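You operate a simulated robot arm through the tools that you are given. There is no shell and no other tool. Be economical: measure what you need, move in short steps, check, and stop when the job is done.

Carry out the task below with a simulated robot arm. There is one attempt and no reset: what you move stays moved.

JOB
Put the yellow and blue batteries from the red tray on slow charge.

The check looks at the end state, three seconds after you hand in, the way a careful person would. Anything else that was tipped, shoved, dropped, spilled or broken makes it a failure.

ROBOT AND FRAMES
A 6-joint arm with a two-finger parallel gripper, fixed in place. Base frame: the origin is at the foot of the arm, x ahead of it, y to its left, z up; the work surface is at about z = 4. Units: mm, degrees, N and s.
With the tool pointing down near the work surface it reaches from about 140 to 580 mm from the base axis. Its first joint turns from -66.0 to 66.0 degrees. Payload 2.1 kg.
The TCP is the grasp point between the finger pads, 30 mm short of the fingertips. In the tool frame z runs along the fingers and y along their closing line. Largest opening 94 mm; finger width 28, thickness 10; the body of the gripper, 50 by 96 mm, starts 55 mm behind the TCP.
Orientation is that of the tool frame in the base frame, as [roll, pitch, yaw] about the fixed x, y, z axes, in that order (R = Rz(yaw) Ry(pitch) Rx(roll)). With the fingers straight down and closing along the base's y, the tool's x points along the base's -x, its y along +y and its z along -z.

CONTROLS
- The arm moves only by the tool arm_command. Its argument "deltas" is a list of rows, each an object (a shift or turn left out is 0, a gripper value left out holds the last) with "travel": the shift along the tool's x, y, z in units of 50 mm (1.0 is 50 mm), a list of three; "delta_rot": the turn, a rotation vector about the tool's x, y, z in units of 5 degrees (1.0 is 5 degrees), a list of three; "grip": the gripper command, from -1 (shut) to 1 (fully open), values between in proportion. In form: [{"travel": [tx, ty, tz], "delta_rot": [rx, ry, rz], "grip": grip}, ...]. A call has 1 to 8 rows; each row shifts and turns the commanded pose from where the row before left it, along the tool's axes as they then stand. A call with a number of a shift or a turn outside -1 to 1 is refused whole. Each row takes 0.2 s and may step no farther than 50 mm and 8.6 degrees from the row before; otherwise, or with a gripper value out of range, the whole call is refused. A pose out of reach is approached as far as the arm can. The call stops where the force on the tool passes 40 N (or 10 N more than at its start, if that is more) or the arm is blocked; 0.2 s more then pass. Each finger travels about 72 mm/s and halts on what it meets, pressing with about 39 N; the grip force reading is that of the motor and also rises with nothing between the fingers. The clock runs only during rows and for 0.2 s after the last one: add rows that do not move to give the fingers time. It gives the time, the measured TCP pose, the force on the tool (base axes), the opening and the grip force at its end, in the units of the frame above (readings bear some noise), and new pictures: "views" is both (left out), scene, wrist or none.
- Cameras (640 x 400 px; columns grow to the right, rows downward): "scene" is fixed at [68.4, -382, 481.8]; the picture's right is [0.66, -0.76, 0.00], its down [-0.44, -0.38, -0.81] and it looks along [0.61, 0.53, -0.59] (base axes); focal length 268 px, centre (320, 200). "wrist" rides on the gripper at [-37, 0, -58] in the tool frame; the picture's right is [0.00, -1.00, 0.00], its down [0.97, 0.00, -0.24] and it looks along [0.24, 0.00, 0.97] (tool axes); focal length 218 px, centre (320, 200).
- pixel_to_xyz(camera, pixels): for up to 12 pixels [column, row] of the newest picture of that camera ("zoom" is the newest enlarged one), the place [x, y, z] in the base frame of the surface seen there, good to about 2 mm. The clock stands still meanwhile.
- zoom(camera, box): a new picture of the part [left, top, right, bottom] of that camera's present view, enlarged. The clock stands still meanwhile.
- sign_off(): hands the job in; it is judged then, once.

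Go step by step. Measure first, check grasps and placings, and put right what went wrong. The budget is 80 turns and 120 pictures, counting those below and the enlarged ones. Unless the task says otherwise, let go and move clear before handing in, and close with one line.

The tools are called after "Emit:" as a command line: name --argument value ..., lists and objects as JSON in quotes. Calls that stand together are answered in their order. arm_command: Moves the arm, as the interface text tells. Its arguments: {"type":"object","properties":{"deltas":{"type":"array"},"views":{"type":"string","enum":["both","scene","wrist","none"]}},"required":["deltas"]} The other tools are called the same way: pixel_to_xyz (camera, pixels) gives the place of the surface under pixels of a picture; zoom (camera, box) takes an enlarged picture of a part of a camera's view; sign_off () hands the job in.

At the start:

```text
time: 0.0
tool_pos: [360.9, -13.5, 317.8]
orientation: [180.0, 0.1, 180.0]
ft_force: [0.0, 0.4, 0.5]
width: 94.0
grip_force: 0.0
```

scene: 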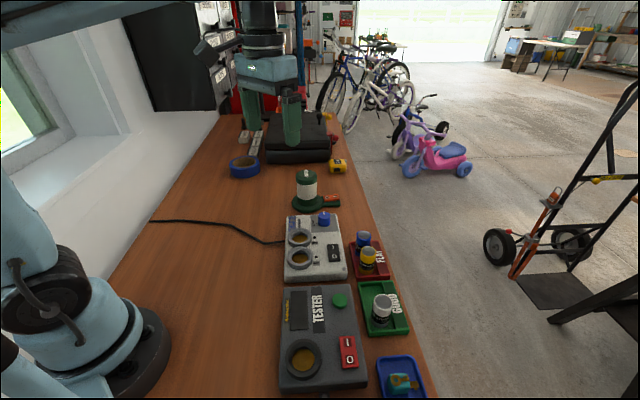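
wrist: 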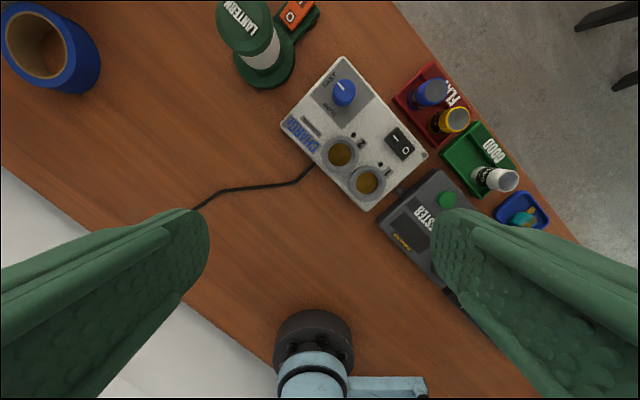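

The charger (wrist ~[355,130]) has a blue knob, two wells and a switch; the red tray (~[435,105]) holds a blue and a yellow battery. I'll zoom in for details.

Emit:
zoom --camera "wrist" --box '[270, 40, 430, 220]'

Emit:
zoom --camera "scene" --box '[270, 190, 420, 300]'

Emit:
zoom --camera "wrist" --box '[380, 50, 560, 240]'

```text
2.22 times, centred on (350, 130) of wrist
```

zoom: 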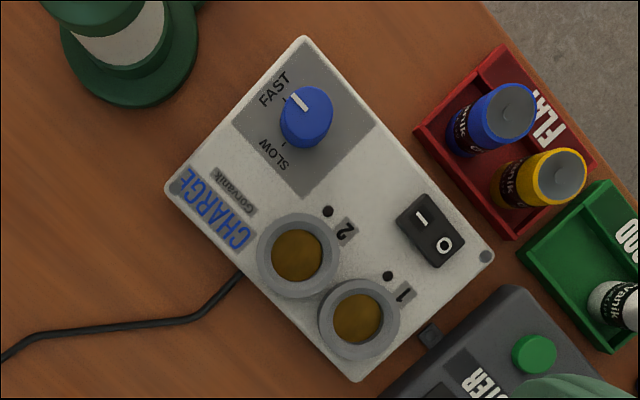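

```text
3.64 times, centred on (345, 245) of scene
```

zoom: 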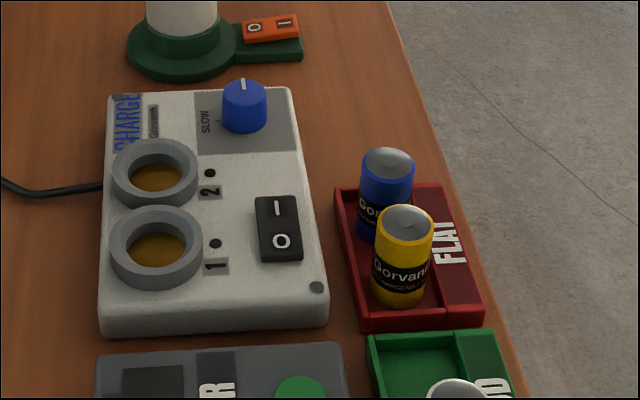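

```text
2.11 times, centred on (470, 145) of wrist
```

zoom: 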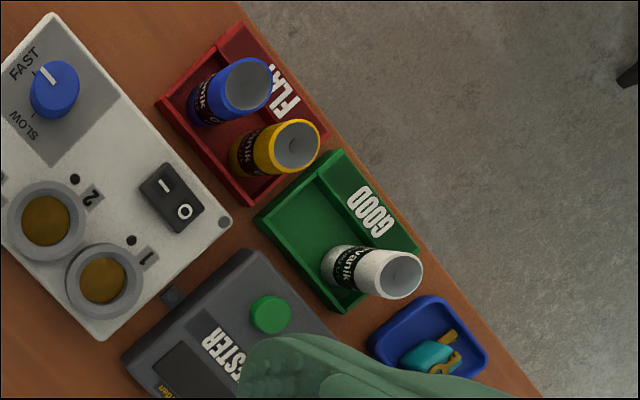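

The knob (wrist [345,89]) points to FAST and must be turned to SLOW; I'm measuring the wells, batteries, knob and switch.

Emit:
pixel_to_xyz --camera "wrist" --pixels '[[340, 155], [368, 183], [437, 89], [459, 120], [345, 89], [341, 86], [395, 137], [407, 151], [352, 75], [385, 180], [330, 175], [354, 194]]'

Emit:
pixel_to_xyz --camera "zoom" --pixels '[[24, 70], [20, 125], [236, 60], [272, 95], [287, 122], [312, 168], [20, 200], [60, 240], [84, 222], [160, 100], [250, 200], [240, 20]]'

Emit:
zoom --camera "scene" --box '[315, 205, 355, 270]'

Emit:
zoom --camera "wrist" --box '[310, 65, 420, 165]'

```text
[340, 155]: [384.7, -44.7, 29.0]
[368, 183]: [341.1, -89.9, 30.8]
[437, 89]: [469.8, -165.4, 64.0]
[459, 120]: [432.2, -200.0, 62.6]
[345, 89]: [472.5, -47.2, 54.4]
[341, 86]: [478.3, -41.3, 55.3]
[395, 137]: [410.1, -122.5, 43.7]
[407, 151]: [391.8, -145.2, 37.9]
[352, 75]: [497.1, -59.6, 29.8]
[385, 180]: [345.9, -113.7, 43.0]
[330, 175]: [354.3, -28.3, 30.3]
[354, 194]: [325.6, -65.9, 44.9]
```

```text
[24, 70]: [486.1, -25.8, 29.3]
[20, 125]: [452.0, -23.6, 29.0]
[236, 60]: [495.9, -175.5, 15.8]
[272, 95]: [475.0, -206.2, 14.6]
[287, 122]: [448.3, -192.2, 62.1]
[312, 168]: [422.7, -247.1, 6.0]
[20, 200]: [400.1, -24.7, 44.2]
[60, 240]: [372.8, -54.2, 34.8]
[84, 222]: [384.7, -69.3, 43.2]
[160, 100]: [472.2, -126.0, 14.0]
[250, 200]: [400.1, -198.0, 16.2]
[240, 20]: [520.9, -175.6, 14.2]
```

```text
6.15 times, centred on (335, 238) of scene
```

zoom: 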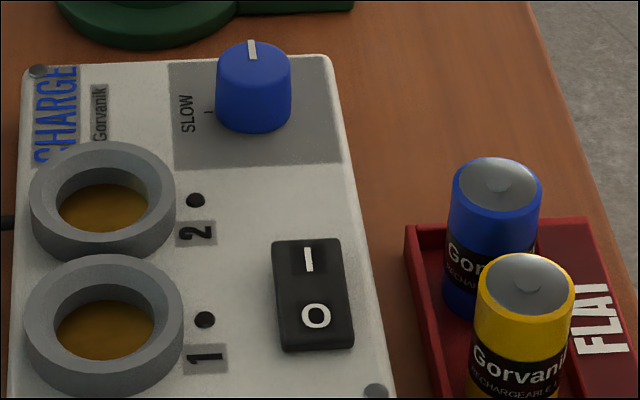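

```text
4.00 times, centred on (365, 115) of wrist
```

zoom: 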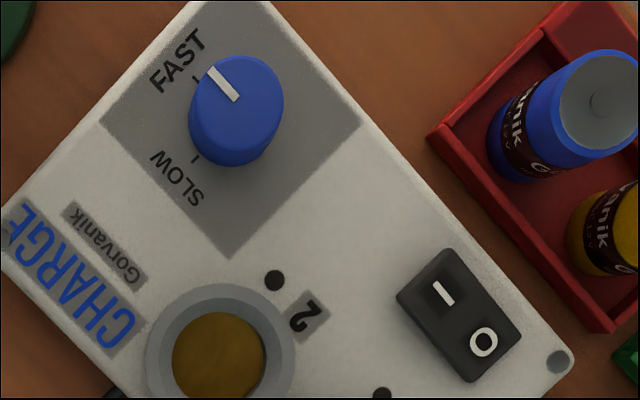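

The rocker's I end is high (z≈44) and the O end low (z≈38), so the charger is off; the knob points at FAST. I'll move above the charger for a better look.

Emit:
arm_command --deltas '[{"travel": [-0.4, -0.7, 0.3], "grip": 1}, {"travel": [-0.44, -0.7, 0.3]}, {"travel": [0, -0.32, 0.4]}, {}]' --views "wrist"

```text
time: 1.0
tool_pos: [402.2, -98.8, 269.8]
orientation: [-179.9, 0.0, -179.9]
ft_force: [0.3, 0.3, -0.7]
width: 93.9
grip_force: 0.1
```

wrist: 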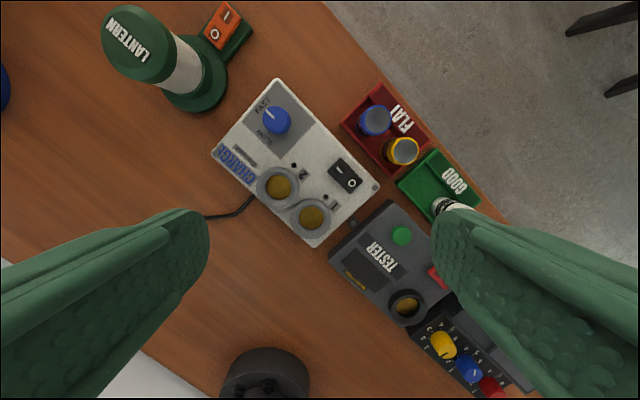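

The whole charger and tray are now visible (charger centre ~[297,165]). Enlarging to get precise points.

Emit:
zoom --camera "wrist" --box '[200, 70, 440, 250]'

```text
2.22 times, centred on (320, 160) of wrist
```

zoom: 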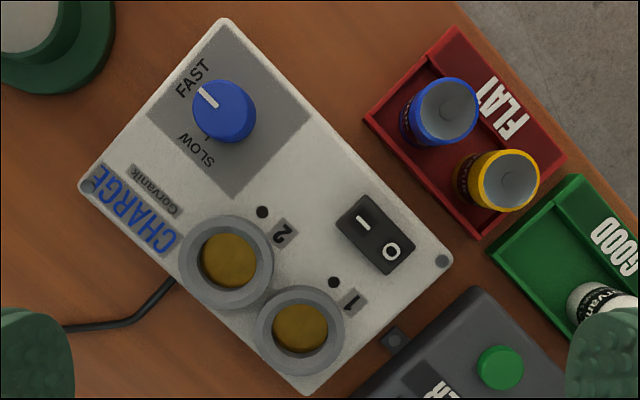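

Emit:
pixel_to_xyz --camera "zoom" --pixels '[[186, 240], [262, 240], [226, 296], [226, 224], [258, 318], [338, 318], [300, 292], [300, 372], [450, 108], [510, 181], [222, 108], [207, 98]]'

Emit:
pixel_to_xyz --camera "zoom" --pixels '[[416, 108], [478, 108], [480, 181], [537, 181], [360, 222], [390, 252], [368, 122], [478, 234], [450, 35], [405, 160], [192, 108], [255, 118]]'

Emit:
pixel_to_xyz --camera "zoom" --pixels '[[206, 136], [193, 95], [222, 22], [88, 186], [305, 390], [450, 260], [385, 145], [440, 60], [555, 160], [482, 210], [450, 195], [402, 265]]'

Emit:
pixel_to_xyz --camera "wrist" --pixels '[[135, 45], [160, 40], [175, 75], [220, 100]]'

```text
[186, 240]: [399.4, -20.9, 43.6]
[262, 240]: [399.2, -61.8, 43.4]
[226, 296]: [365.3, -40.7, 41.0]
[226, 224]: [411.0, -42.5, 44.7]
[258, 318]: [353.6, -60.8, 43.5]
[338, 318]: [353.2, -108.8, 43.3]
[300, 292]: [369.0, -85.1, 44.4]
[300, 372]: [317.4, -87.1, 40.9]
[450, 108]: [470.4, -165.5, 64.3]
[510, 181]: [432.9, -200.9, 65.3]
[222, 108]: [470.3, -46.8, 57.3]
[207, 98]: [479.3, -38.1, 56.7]
```

```text
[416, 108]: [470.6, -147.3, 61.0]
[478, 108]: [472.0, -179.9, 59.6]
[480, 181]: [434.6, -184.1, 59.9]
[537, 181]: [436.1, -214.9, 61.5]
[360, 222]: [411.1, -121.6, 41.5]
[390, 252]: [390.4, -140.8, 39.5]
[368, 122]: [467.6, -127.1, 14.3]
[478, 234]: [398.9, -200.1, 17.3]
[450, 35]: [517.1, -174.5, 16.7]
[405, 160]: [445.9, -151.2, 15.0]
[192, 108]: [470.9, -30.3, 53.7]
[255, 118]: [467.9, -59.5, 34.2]
```

```text
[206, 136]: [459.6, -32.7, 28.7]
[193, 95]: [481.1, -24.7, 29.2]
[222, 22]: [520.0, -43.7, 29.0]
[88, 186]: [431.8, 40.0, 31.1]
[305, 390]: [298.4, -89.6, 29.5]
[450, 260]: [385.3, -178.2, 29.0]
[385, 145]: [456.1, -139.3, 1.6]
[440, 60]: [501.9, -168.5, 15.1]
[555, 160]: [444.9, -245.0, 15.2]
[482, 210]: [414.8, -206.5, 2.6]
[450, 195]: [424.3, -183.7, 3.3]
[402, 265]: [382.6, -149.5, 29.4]
```

```text
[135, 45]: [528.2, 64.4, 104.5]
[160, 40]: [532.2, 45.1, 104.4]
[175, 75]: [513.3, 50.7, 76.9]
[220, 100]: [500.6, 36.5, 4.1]
```

Charger axes lie at 45°, wells near (389,-43) and (346,-86), batteries at (470.5,-165) and (433,-200.5), knob at about (470.5,-47). Moving above the knob, turning the gripper -45° so I have 90° of travel.

Emit:
arm_command --deltas '[{"travel": [-0.457, 0.345, 0.7]}, {"travel": [-0.457, 0.345, 0.7]}, {"travel": [-0.457, 0.345, 0.7]}, {"delta_rot": [0, 0, 1]}, {"delta_rot": [0, 0, 1]}, {"delta_rot": [0, 0, 1]}, {"delta_rot": [0, 0, 1]}, {"delta_rot": [0, 0, 1]}]' --views "none"

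Emit:
arm_command --deltas '[{"delta_rot": [0, 0, 1]}, {"delta_rot": [0, 0, 1]}, {"delta_rot": [0, 0, 1]}, {"delta_rot": [0, 0, 1]}, {}]' --views "wrist"

Emit:
zoom --camera "wrist" --box '[220, 100, 420, 225]'

```text
time: 2.8
tool_pos: [471.4, -45.1, 161.6]
orientation: [180.0, 0.0, 154.9]
ft_force: [0.1, -0.4, 0.2]
width: 94.0
grip_force: 0.1
```

```text
time: 4.0
tool_pos: [470.7, -47.4, 162.2]
orientation: [-179.9, 0.0, 134.9]
ft_force: [-0.5, -0.1, 0.5]
width: 93.8
grip_force: 0.1
```

wrist: 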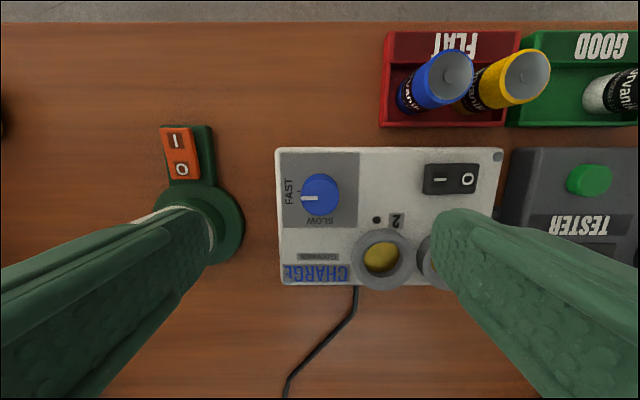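

```text
3.20 times, centred on (320, 162) of wrist
```

zoom: 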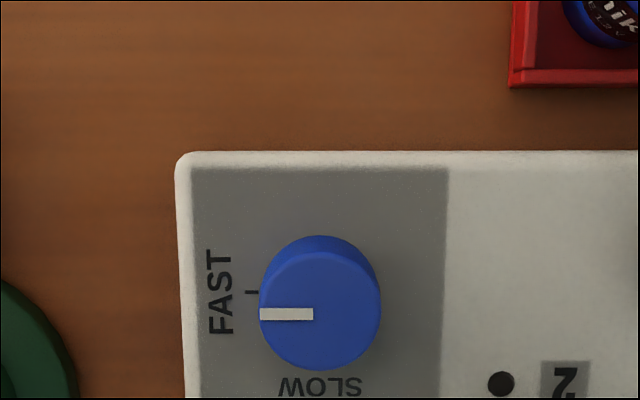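

The knob points exactly at FAST (left); SLOW is 90° counter-clockwise (image down). Measuring the knob centre and edges.

Emit:
pixel_to_xyz --camera "zoom" --pixels '[[320, 256], [320, 312], [320, 366], [264, 300], [376, 312], [248, 292], [320, 392]]'

```text
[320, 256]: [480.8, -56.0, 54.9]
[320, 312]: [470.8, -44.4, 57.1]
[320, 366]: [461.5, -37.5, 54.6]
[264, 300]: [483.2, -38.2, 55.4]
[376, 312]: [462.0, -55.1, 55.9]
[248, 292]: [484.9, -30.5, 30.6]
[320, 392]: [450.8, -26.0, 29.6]
```

Knob centre (471,-46.7), top z≈55, right under the TCP. Descending with a 60 mm opening.

Emit:
arm_command --deltas '[{"travel": [0, 0, 0.7], "grip": 0.28}, {"travel": [0, 0, 0.7]}, {"travel": [0, 0, 0.56]}, {}]' --views "both"

```text
time: 5.0
tool_pos: [472.3, -47.4, 65.4]
orientation: [180.0, -0.1, 135.0]
ft_force: [0.0, -0.7, 0.5]
width: 60.0
grip_force: 0.1
```

scene: 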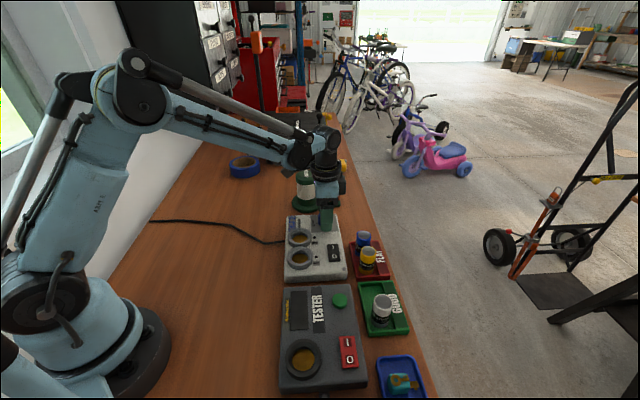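
wrist: 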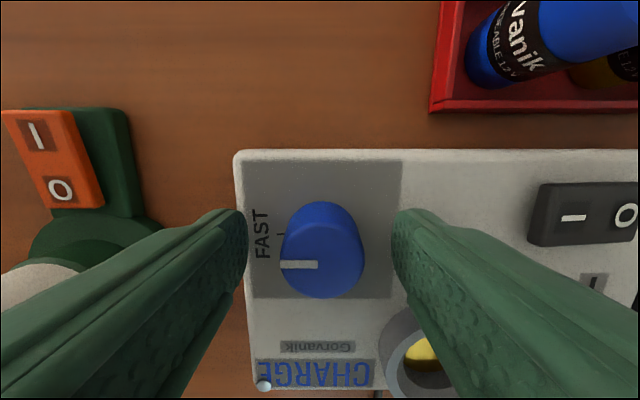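

The knob sits centred between the fingers. Closing gently on it.

Emit:
arm_command --deltas '[{"grip": -0.5}, {}, {}]' --views "wrist"

```text
time: 5.8
tool_pos: [471.4, -48.0, 65.0]
orientation: [-179.8, 0.1, 135.0]
ft_force: [-6.9, -6.0, -6.6]
width: 31.0
grip_force: 45.1
```

wrist: 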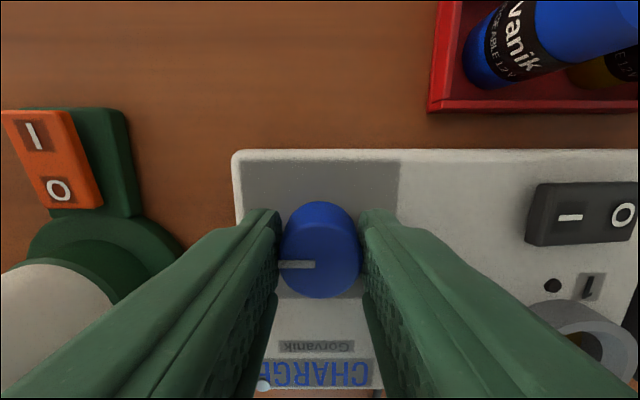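

Gripped at 31 mm with a ~9 N side load; I'll ease 1 mm along -y of the tool and turn counter-clockwise.

Emit:
arm_command --deltas '[{"travel": [0, -0.02, 0]}, {"delta_rot": [0, 0, -1]}, {"delta_rot": [0, 0, -1]}, {"delta_rot": [0, 0, -1]}, {"delta_rot": [0, 0, -1]}, {"delta_rot": [0, 0, -1]}, {"delta_rot": [0, 0, -1]}]' --views "wrist"

```text
time: 7.4
tool_pos: [471.4, -46.0, 66.1]
orientation: [180.0, 0.3, 165.1]
ft_force: [15.5, 1.0, 26.1]
width: 31.0
grip_force: 44.9
```

wrist: 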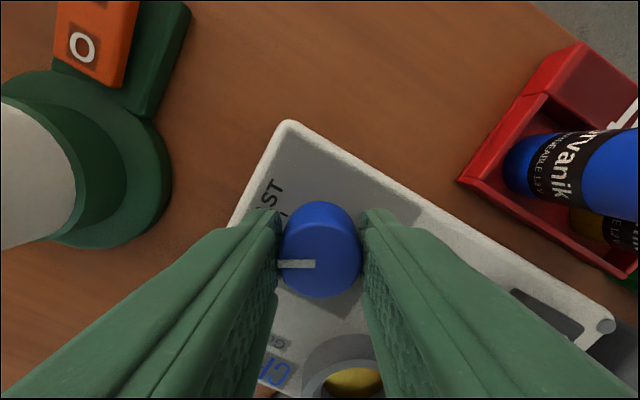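

The knob follows the gripper (pointer still at the finger) after 30°. There's some load (15 N in x, 26 N up), so I'll ease it off and continue.

Emit:
arm_command --deltas '[{"travel": [-0.02, -0.005, -0.03]}, {}]' --views "none"

```text
time: 8.0
tool_pos: [471.8, -45.8, 65.9]
orientation: [179.8, 0.2, 165.2]
ft_force: [8.7, 11.2, -12.9]
width: 31.1
grip_force: 44.5
```

Loads are lower now. Continuing the turn by 30°.

Emit:
arm_command --deltas '[{"travel": [0, 0.01, 0.01], "delta_rot": [0, 0, -1]}, {"delta_rot": [0, 0, -1]}, {"delta_rot": [0, 0, -1]}, {"delta_rot": [0, 0, -1]}, {"delta_rot": [0, 0, -1]}, {"delta_rot": [0, 0, -1]}]' --views "none"

```text
time: 9.4
tool_pos: [472.0, -45.8, 65.9]
orientation: [179.5, 0.2, -164.8]
ft_force: [8.1, 21.6, -3.0]
width: 30.8
grip_force: 45.3
```

At 60° of turn with 22 N in +y; ease that way and do the last 30°.

Emit:
arm_command --deltas '[{"travel": [-0.01, 0.02, 0]}, {"delta_rot": [0, 0, -1]}, {"delta_rot": [0, 0, -1]}, {"delta_rot": [0, 0, -1]}, {"delta_rot": [0, 0, -1]}, {"delta_rot": [0, 0, -1]}, {"delta_rot": [0, 0, -1]}]' --views "wrist"

```text
time: 11.0
tool_pos: [472.0, -45.1, 66.1]
orientation: [179.5, 0.1, -134.9]
ft_force: [-2.5, 25.7, 12.1]
width: 31.0
grip_force: 45.1
```

wrist: 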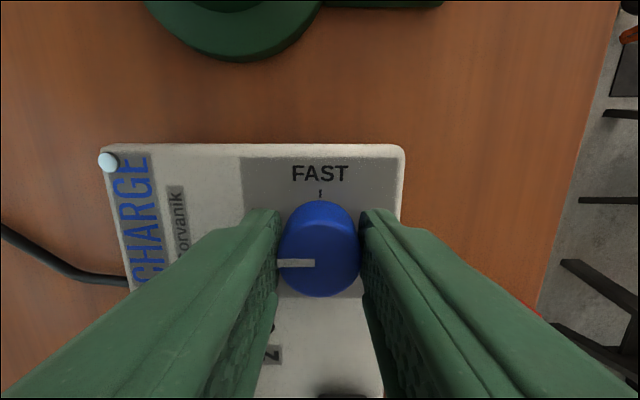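

The pointer is now at left where SLOW should be, charger still square. Opening and lifting.

Emit:
arm_command --deltas '[{"grip": 0.28}, {}, {}, {"travel": [0, 0, -0.8]}, {"travel": [0, 0, -0.8]}, {"travel": [0, 0, -0.6]}, {}]' --views "wrist"

Emit:
zoom --camera "wrist" --box '[220, 100, 420, 225]'

```text
time: 12.6
tool_pos: [473.2, -47.2, 176.0]
orientation: [180.0, 0.0, -135.0]
ft_force: [-0.3, -0.8, 0.1]
width: 60.1
grip_force: 0.0
```

wrist: 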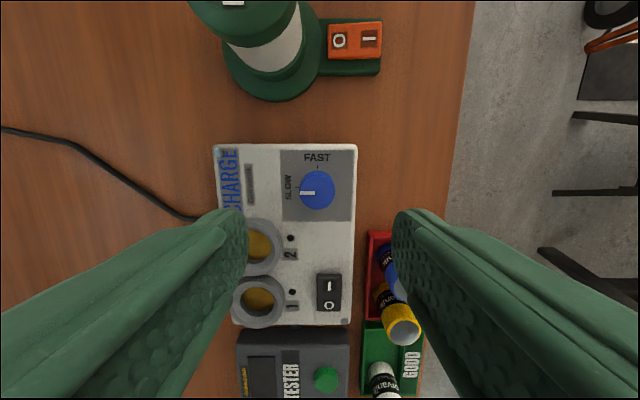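

```text
3.20 times, centred on (320, 162) of wrist
```

zoom: 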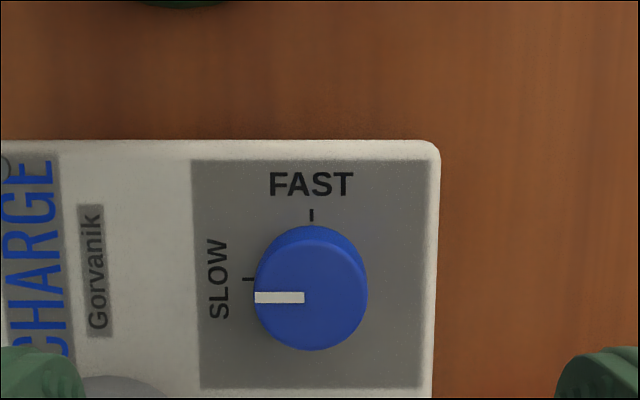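

Knob now reads SLOW. Next, over the blue battery at (470.5,-165), opening across the tray's short side.

Emit:
arm_command --deltas '[{"travel": [0.568, -0.543, 0], "grip": 0.4}, {"travel": [0.568, -0.543, 0]}, {"travel": [0.568, -0.542, 0]}, {"travel": [0, 0, 0.4]}, {}]' --views "wrist"

```text
time: 13.8
tool_pos: [470.7, -162.6, 154.9]
orientation: [-179.9, 0.0, -135.0]
ft_force: [-0.7, -0.5, 0.7]
width: 65.8
grip_force: 0.1
```

wrist: 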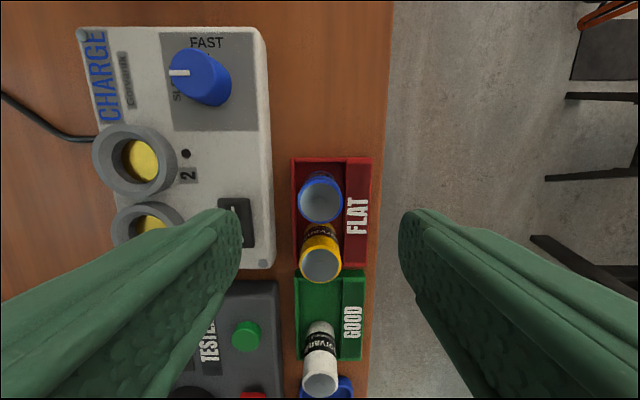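

The blue battery is centred at about [320,200]; measuring top edges before descending.

Emit:
pixel_to_xyz --camera "wrist" --pixels '[[302, 200], [338, 200], [320, 184], [320, 217], [320, 200], [320, 264], [332, 190]]'

Emit:
zoom --camera "wrist" --box '[270, 150, 390, 290]'

```text
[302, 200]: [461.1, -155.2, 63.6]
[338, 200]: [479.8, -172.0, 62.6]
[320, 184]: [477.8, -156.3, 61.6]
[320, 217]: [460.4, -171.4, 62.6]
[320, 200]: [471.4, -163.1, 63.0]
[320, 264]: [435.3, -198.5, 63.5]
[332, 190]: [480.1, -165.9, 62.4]
```

```text
2.86 times, centred on (330, 220) of wrist
```

zoom: 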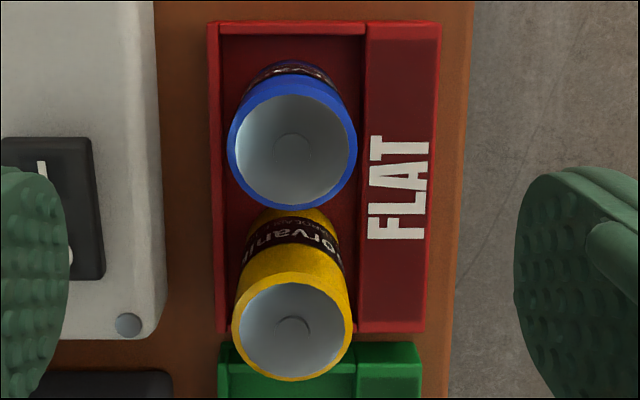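

Blue centre (471,-163) lies right under the TCP. Descending to z≈57 and gripping.

Emit:
arm_command --deltas '[{"travel": [0, 0, 0.7], "grip": 0.25}, {"travel": [0, 0, 0.7]}, {"travel": [0, 0, 0.56]}, {}, {"grip": -0.7}, {}, {}]' --views "both"

```text
time: 15.4
tool_pos: [469.3, -164.7, 55.2]
orientation: [180.0, -0.1, -135.0]
ft_force: [0.6, -0.5, 0.4]
width: 31.9
grip_force: 38.9
```

scene: 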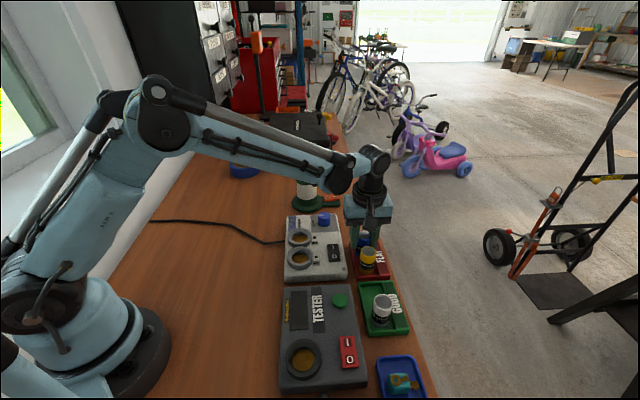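
wrist: 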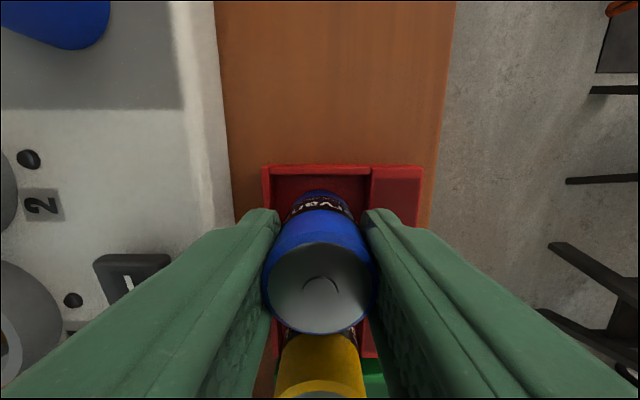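

Blue gripped (31.9 mm). Lifting and moving part-way to view the wells.

Emit:
arm_command --deltas '[{"travel": [0, 0, -0.6]}, {"travel": [0, 0, -0.7]}, {"travel": [0, 0, -0.7]}, {"travel": [-0.5, 0.6, 0]}, {"travel": [-0.5, 0.6, 0]}, {"travel": [-0.4, 0.6, 0]}, {}]' --views "wrist"

Emit:
zoom --camera "wrist" --box '[200, 180, 420, 400]'

```text
time: 17.0
tool_pos: [455.9, -51.7, 160.6]
orientation: [180.0, -0.2, -135.0]
ft_force: [0.5, 0.8, -0.9]
width: 31.9
grip_force: 39.2
```

wrist: 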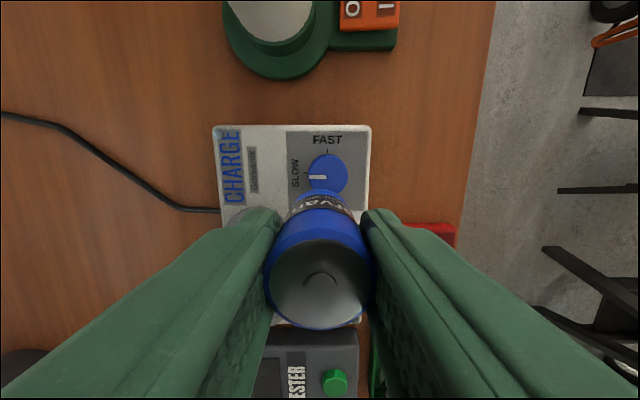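

```text
1.82 times, centred on (310, 290) of wrist
```

zoom: 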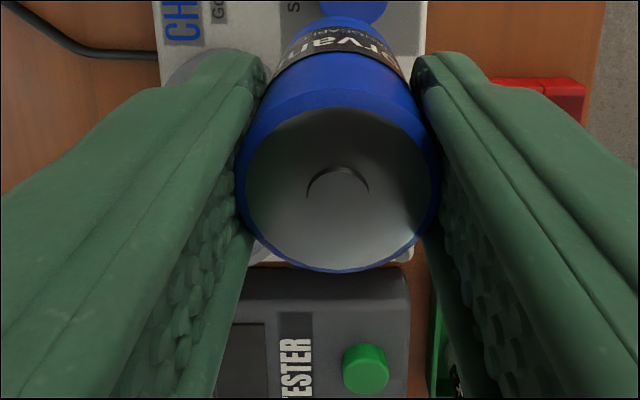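

The held battery hides the wells; moving to the far side so they show at the image top.

Emit:
arm_command --deltas '[{"travel": [0.8, 0.27, 0]}, {"travel": [0.8, 0.27, 0]}, {"travel": [0.8, 0.27, 0]}, {"travel": [0.8, 0.27, 0]}, {}, {}]' --views "wrist"

Emit:
zoom --camera "wrist" --box '[240, 30, 400, 190]'

```text
time: 18.4
tool_pos: [304.0, -124.9, 157.6]
orientation: [-180.0, -0.1, -135.1]
ft_force: [-0.1, -0.4, -1.4]
width: 32.0
grip_force: 38.9
```

wrist: 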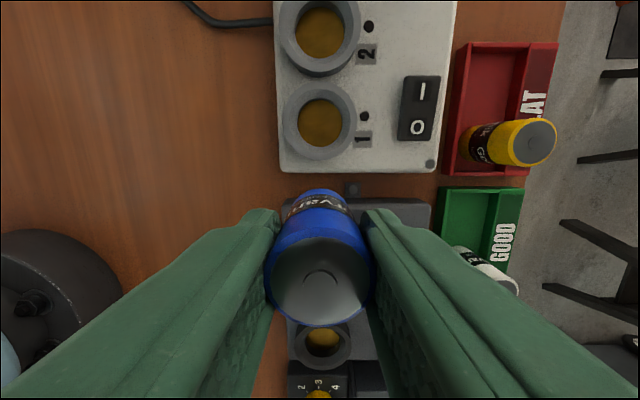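

```text
2.50 times, centred on (320, 110) of wrist
```

zoom: 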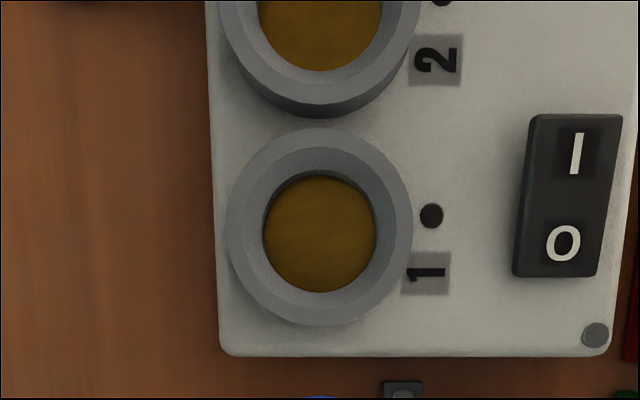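

Well 1 is clear in the enlargement (centre ~[320,228]). Measuring both wells' rims and floors.

Emit:
pixel_to_xyz --camera "zoom" --pixels '[[240, 225], [404, 225], [320, 140], [320, 306], [320, 234], [270, 234], [370, 234], [320, 184], [320, 285], [262, 225], [378, 225], [320, 168]]'

Emit:
pixel_to_xyz --camera "wrist" --pixels '[[284, 32], [356, 32], [320, 68], [320, 32], [320, 10], [320, 57], [423, 91], [417, 127], [420, 79], [416, 139], [320, 290]]'

```text
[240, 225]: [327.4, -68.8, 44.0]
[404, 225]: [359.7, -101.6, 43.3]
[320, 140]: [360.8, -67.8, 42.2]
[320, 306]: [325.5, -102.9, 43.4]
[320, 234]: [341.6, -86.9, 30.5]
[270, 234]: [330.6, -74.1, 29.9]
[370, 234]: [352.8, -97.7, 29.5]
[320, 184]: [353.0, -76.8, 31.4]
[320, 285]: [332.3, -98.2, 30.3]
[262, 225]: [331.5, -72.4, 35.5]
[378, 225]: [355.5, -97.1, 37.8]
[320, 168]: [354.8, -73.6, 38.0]
```

```text
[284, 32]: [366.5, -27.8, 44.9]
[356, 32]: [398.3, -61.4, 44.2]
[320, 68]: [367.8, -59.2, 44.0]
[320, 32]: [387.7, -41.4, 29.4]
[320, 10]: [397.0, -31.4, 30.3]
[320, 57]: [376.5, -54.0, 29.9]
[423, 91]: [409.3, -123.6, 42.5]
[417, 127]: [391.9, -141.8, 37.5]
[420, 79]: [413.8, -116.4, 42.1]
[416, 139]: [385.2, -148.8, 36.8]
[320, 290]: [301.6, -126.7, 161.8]
```

Wells: #1 at (343,-86), #2 at (387,-42.5), floor z≈30, rim 44 with a chamfer. Checking where the battery axis sits relative to the TCP.

Emit:
pixel_to_xyz --camera "wrist" --pixels '[[320, 320], [320, 324], [320, 246], [320, 250], [275, 284], [365, 284], [320, 284]]'

Emit:
zoom --camera "wrist" --box '[250, 180, 390, 340]'

```text
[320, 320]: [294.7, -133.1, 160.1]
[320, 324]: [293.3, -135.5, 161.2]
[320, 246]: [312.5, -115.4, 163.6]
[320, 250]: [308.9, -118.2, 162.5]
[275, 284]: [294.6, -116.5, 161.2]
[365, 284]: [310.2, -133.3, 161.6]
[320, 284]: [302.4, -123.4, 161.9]
```

```text
2.50 times, centred on (320, 260) of wrist
```

zoom: 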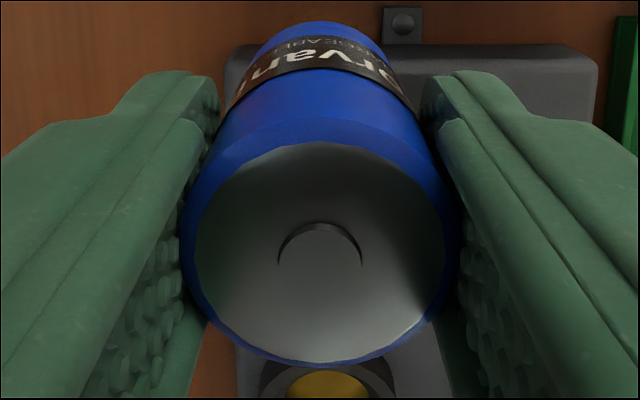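

The battery axis coincides with the TCP within ~1 mm. Moving above well 2 and down to just above its rim.

Emit:
arm_command --deltas '[{"travel": [-0.8, 0, 0]}, {"travel": [-0.8, 0, 0]}, {"travel": [-0.739, -0.01, 0]}, {}, {"travel": [0, 0, 0.6]}, {"travel": [0, 0, 0.4]}, {}, {}]' --views "both"

Emit:
zoom --camera "scene" --box '[270, 200, 350, 280]'

```text
time: 20.2
tool_pos: [385.2, -45.7, 106.5]
orientation: [-180.0, 0.0, -135.0]
ft_force: [-0.6, 0.4, -0.7]
width: 32.0
grip_force: 39.4
```

scene: 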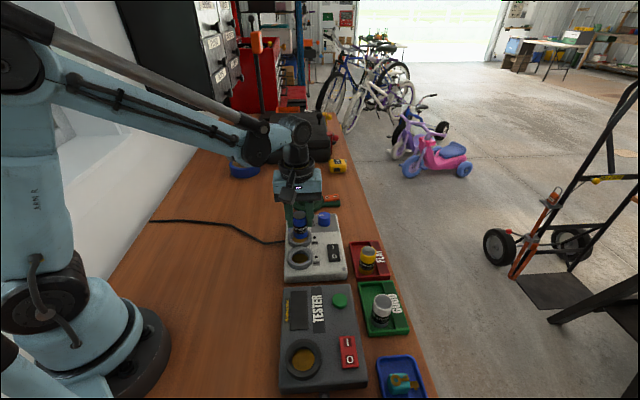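
wrist: 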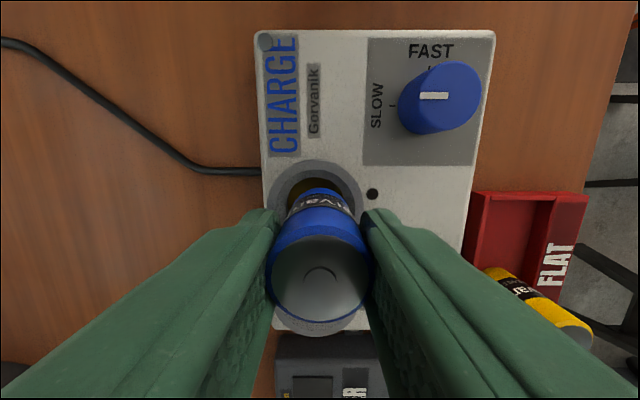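

```text
5.00 times, centred on (310, 240) of scene
```

zoom: 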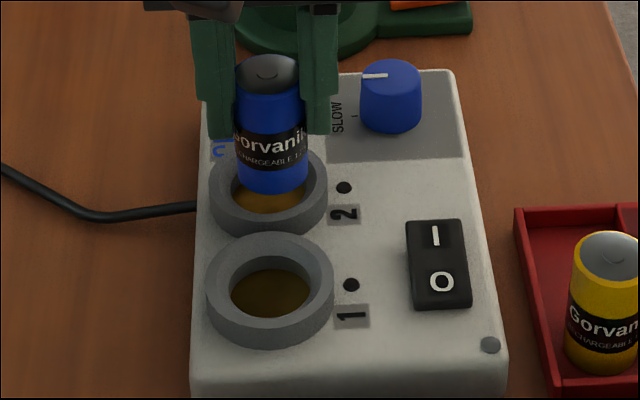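

The reading and picture suggest the ring ([268–362] at col) is ~2 mm left of the battery. Re-measuring before lowering.

Emit:
arm_command --deltas '[{}, {}]' --views "wrist"

Emit:
zoom --camera "wrist" --box '[250, 150, 390, 350]'

Emit:
pixel_to_xyz --camera "wrist" --pixels '[[315, 164], [270, 200], [360, 200], [276, 185], [354, 185], [316, 172]]'

```text
time: 20.8
tool_pos: [384.9, -45.6, 106.9]
orientation: [179.9, 0.0, -135.1]
ft_force: [-0.6, 0.3, -2.7]
width: 31.8
grip_force: 39.2
```

wrist: 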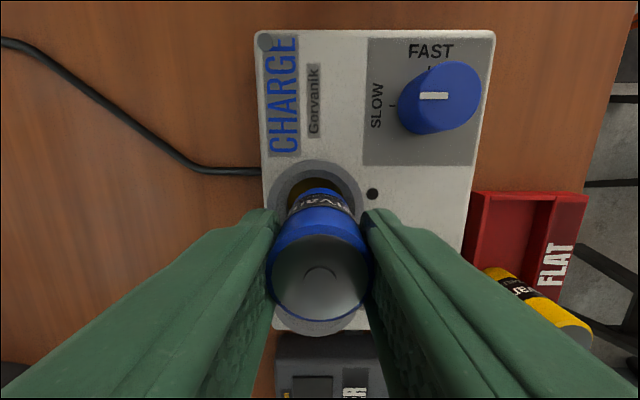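

```text
2.00 times, centred on (320, 250) of wrist
```

zoom: 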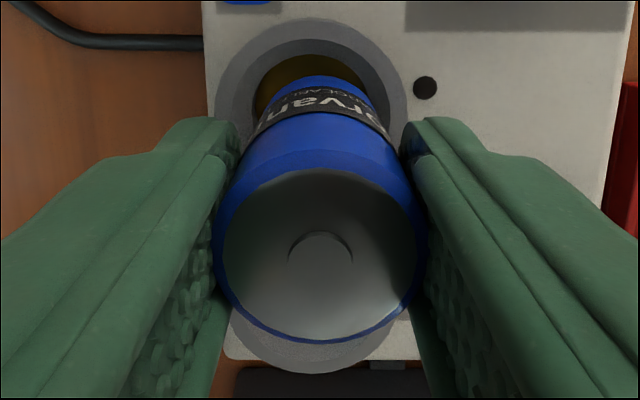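

```text
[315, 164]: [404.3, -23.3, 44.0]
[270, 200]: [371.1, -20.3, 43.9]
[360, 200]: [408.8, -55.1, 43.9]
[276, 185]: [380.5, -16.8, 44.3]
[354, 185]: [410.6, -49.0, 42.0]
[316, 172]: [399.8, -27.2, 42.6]
```

The well centre comes out at (386.6,-41.8), the TCP is at (385,-45.6): correcting 4 mm along -x and ~2 mm along +y of the tool.

Emit:
arm_command --deltas '[{"travel": [-0.075, 0.042, 0]}, {"travel": [0, 0, 0.1]}, {}, {}]' --views "wrist"

Emit:
zoom --camera "wrist" --box '[250, 150, 390, 350]'

Emit:
zoom --camera "scene" --box '[280, 210, 330, 260]'

```text
time: 21.8
tool_pos: [387.9, -40.4, 102.6]
orientation: [180.0, 0.0, -135.1]
ft_force: [0.7, 0.7, -1.7]
width: 31.7
grip_force: 38.8
```

wrist: 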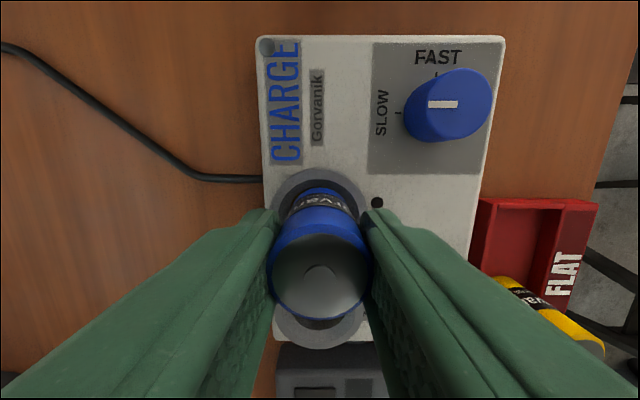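

```text
2.00 times, centred on (320, 250) of wrist
```

zoom: 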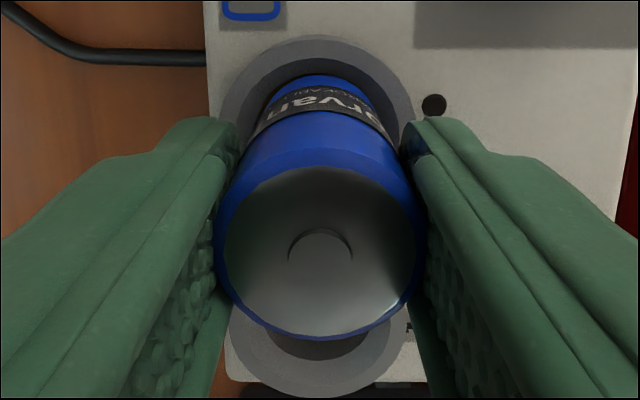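

```text
8.00 times, centred on (305, 235) of scene
```

zoom: 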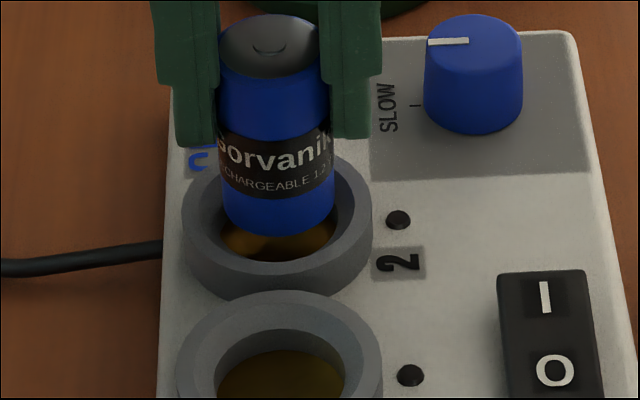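

The battery now sits concentric in the ring within ~1 mm. Lowering slowly with a 1 mm trim.

Emit:
arm_command --deltas '[{"travel": [0.02, 0, 0.1]}, {"travel": [0, 0, 0.1]}, {"travel": [0, 0, 0.08]}, {}]' --views "wrist"

Emit:
zoom --camera "scene" --box '[280, 210, 330, 260]'

```text
time: 22.8
tool_pos: [387.4, -42.2, 89.1]
orientation: [179.9, -0.1, -135.0]
ft_force: [-11.4, -4.0, 1.3]
width: 32.1
grip_force: 38.9
```

wrist: 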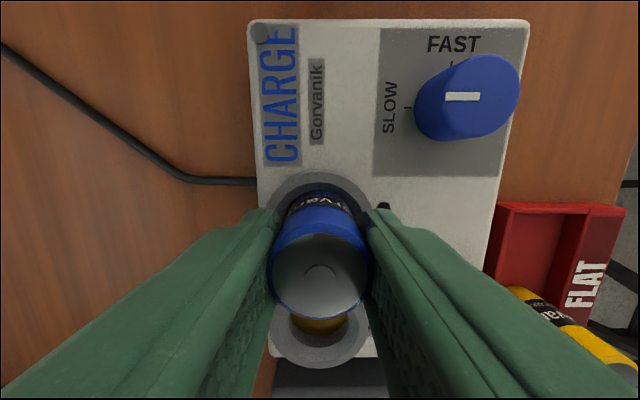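

```text
8.00 times, centred on (305, 235) of scene
```

zoom: 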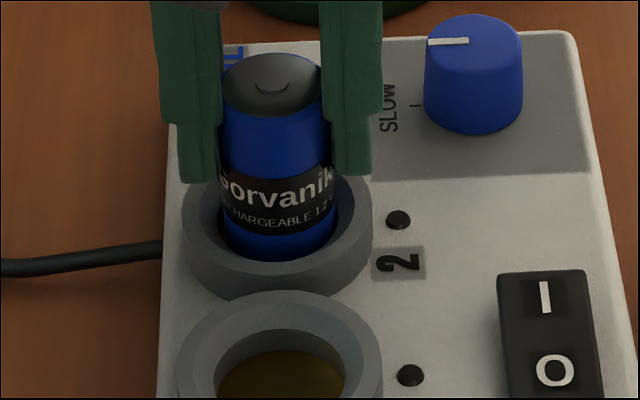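

It's entering the well, with ~11 N side contact. Trim 1–1.5 mm along tool +x and continue down.

Emit:
arm_command --deltas '[{"travel": [0.03, 0.015, 0]}, {"travel": [0, 0, 0.06]}, {"travel": [0, 0, 0.06]}, {}]' --views "wrist"

Emit:
zoom --camera "scene" --box '[280, 210, 330, 260]'

```text
time: 23.8
tool_pos: [386.6, -40.9, 82.1]
orientation: [-179.9, 0.2, -135.0]
ft_force: [6.1, 2.5, 12.4]
width: 32.0
grip_force: 39.0
```

wrist: 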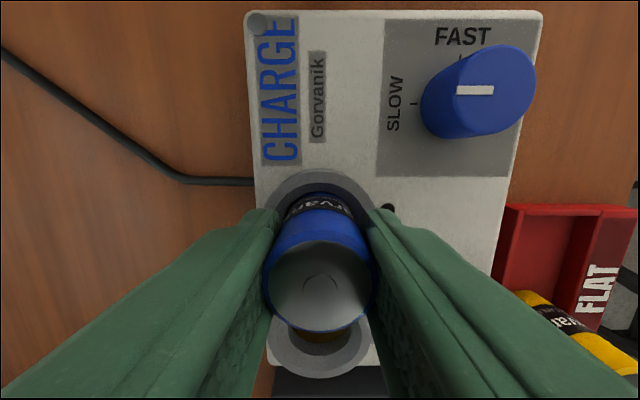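

```text
8.00 times, centred on (305, 235) of scene
```

zoom: 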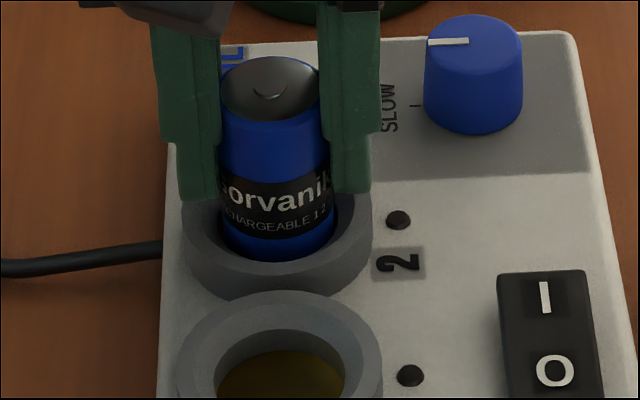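

12 N upward: the battery seems to bear on something. Checking its top height against the expected ~87.

Emit:
pixel_to_xyz --camera "zoom" --pixels '[[268, 90], [240, 95], [300, 95], [270, 65], [270, 112], [275, 235], [275, 256], [275, 270]]'

Emit:
pixel_to_xyz --camera "wrist" --pixels '[[320, 284], [290, 284], [350, 284], [320, 315]]'

```text
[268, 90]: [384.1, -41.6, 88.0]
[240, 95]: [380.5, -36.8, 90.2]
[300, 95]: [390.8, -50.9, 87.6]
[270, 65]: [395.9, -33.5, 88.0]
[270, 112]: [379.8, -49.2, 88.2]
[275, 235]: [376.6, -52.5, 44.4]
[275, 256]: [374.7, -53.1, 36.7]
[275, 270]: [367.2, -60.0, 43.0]
```

```text
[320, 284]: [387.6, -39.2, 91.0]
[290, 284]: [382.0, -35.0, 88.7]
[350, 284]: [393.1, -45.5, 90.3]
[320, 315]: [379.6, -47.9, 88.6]
```

Top at z≈88: seated on the floor. Opening a little and lifting away.

Emit:
arm_command --deltas '[{"grip": 0.1}, {}, {}, {"travel": [0, 0, -0.6]}, {"travel": [0, 0, -0.8]}, {"travel": [0, 0, -0.6]}, {}]' --views "wrist"

Emit:
zoom --camera "scene" --box '[280, 210, 330, 260]'

```text
time: 25.4
tool_pos: [384.7, -39.7, 182.0]
orientation: [180.0, 0.1, -135.0]
ft_force: [0.9, 0.2, 0.0]
width: 51.5
grip_force: 0.0
```

wrist: 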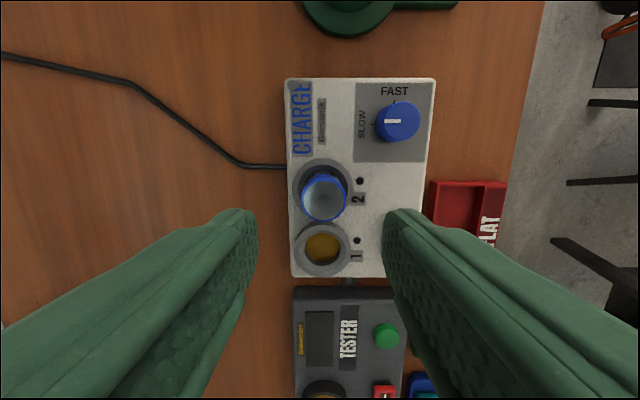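

```text
8.00 times, centred on (305, 235) of scene
```

zoom: 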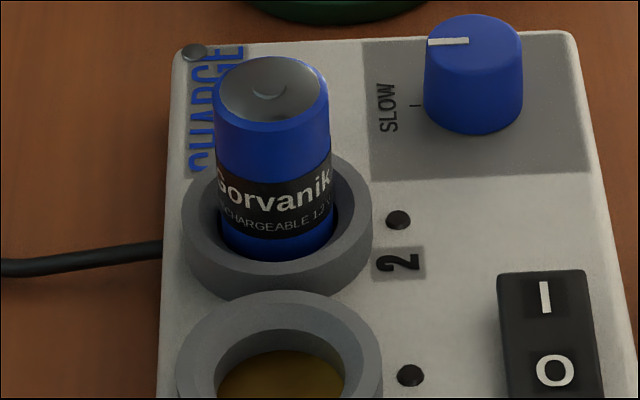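

Blue stands upright in well 2. Now moving above the yellow battery at (434,-200).

Emit:
arm_command --deltas '[{"travel": [0.39, -0.735, 0]}, {"travel": [0.39, -0.735, 0]}, {"travel": [0.39, -0.735, 0]}, {"travel": [0.39, -0.735, 0]}, {"travel": [0, 0, 0.5]}, {}, {}]' --views "wrist"

Emit:
zoom --camera "wrist" --box '[260, 130, 380, 250]'

```text
time: 27.0
tool_pos: [436.9, -198.1, 157.7]
orientation: [180.0, -0.1, -135.0]
ft_force: [0.7, -0.4, 0.4]
width: 51.6
grip_force: 0.0
```

wrist: 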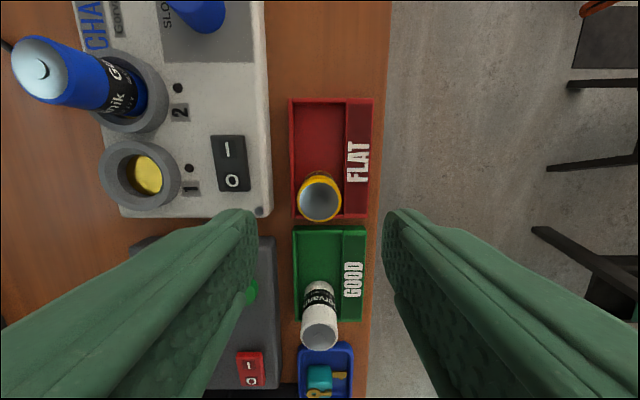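

```text
3.33 times, centred on (320, 190) of wrist
```

zoom: 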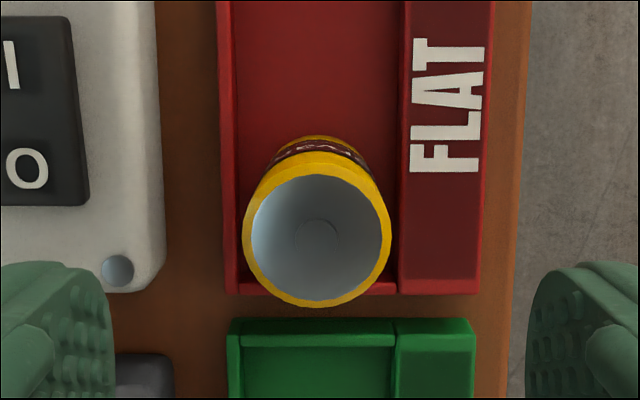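

The yellow battery is centred at [319,200]. Checking clearance to the charger/tester corners at left before descending.

Emit:
pixel_to_xyz --camera "wrist" --pixels '[[272, 242], [265, 242], [266, 213], [319, 200], [297, 210], [343, 210], [319, 218]]'

```text
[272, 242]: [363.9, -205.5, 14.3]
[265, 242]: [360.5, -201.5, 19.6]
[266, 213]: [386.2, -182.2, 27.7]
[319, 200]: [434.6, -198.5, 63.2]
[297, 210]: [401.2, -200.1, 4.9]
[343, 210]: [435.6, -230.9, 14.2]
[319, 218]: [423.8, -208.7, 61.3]
```

Clearance is fine (46 mm to charger versus 36 needed). Descending and gripping yellow.

Emit:
arm_command --deltas '[{"travel": [0, 0, 0.7], "grip": 0.1}, {"travel": [0, 0, 0.7]}, {"travel": [0, 0, 0.6]}, {}, {"grip": -0.7}, {}, {}]' --views "wrist"

```text
time: 28.6
tool_pos: [436.2, -201.1, 56.0]
orientation: [-180.0, 0.0, -135.0]
ft_force: [-1.3, 0.8, 0.4]
width: 32.1
grip_force: 39.5
```

wrist: 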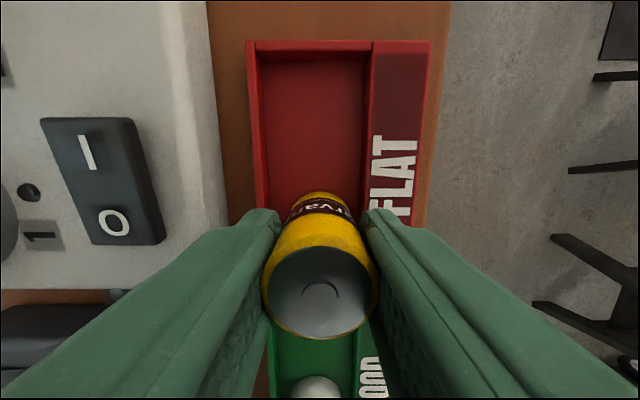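

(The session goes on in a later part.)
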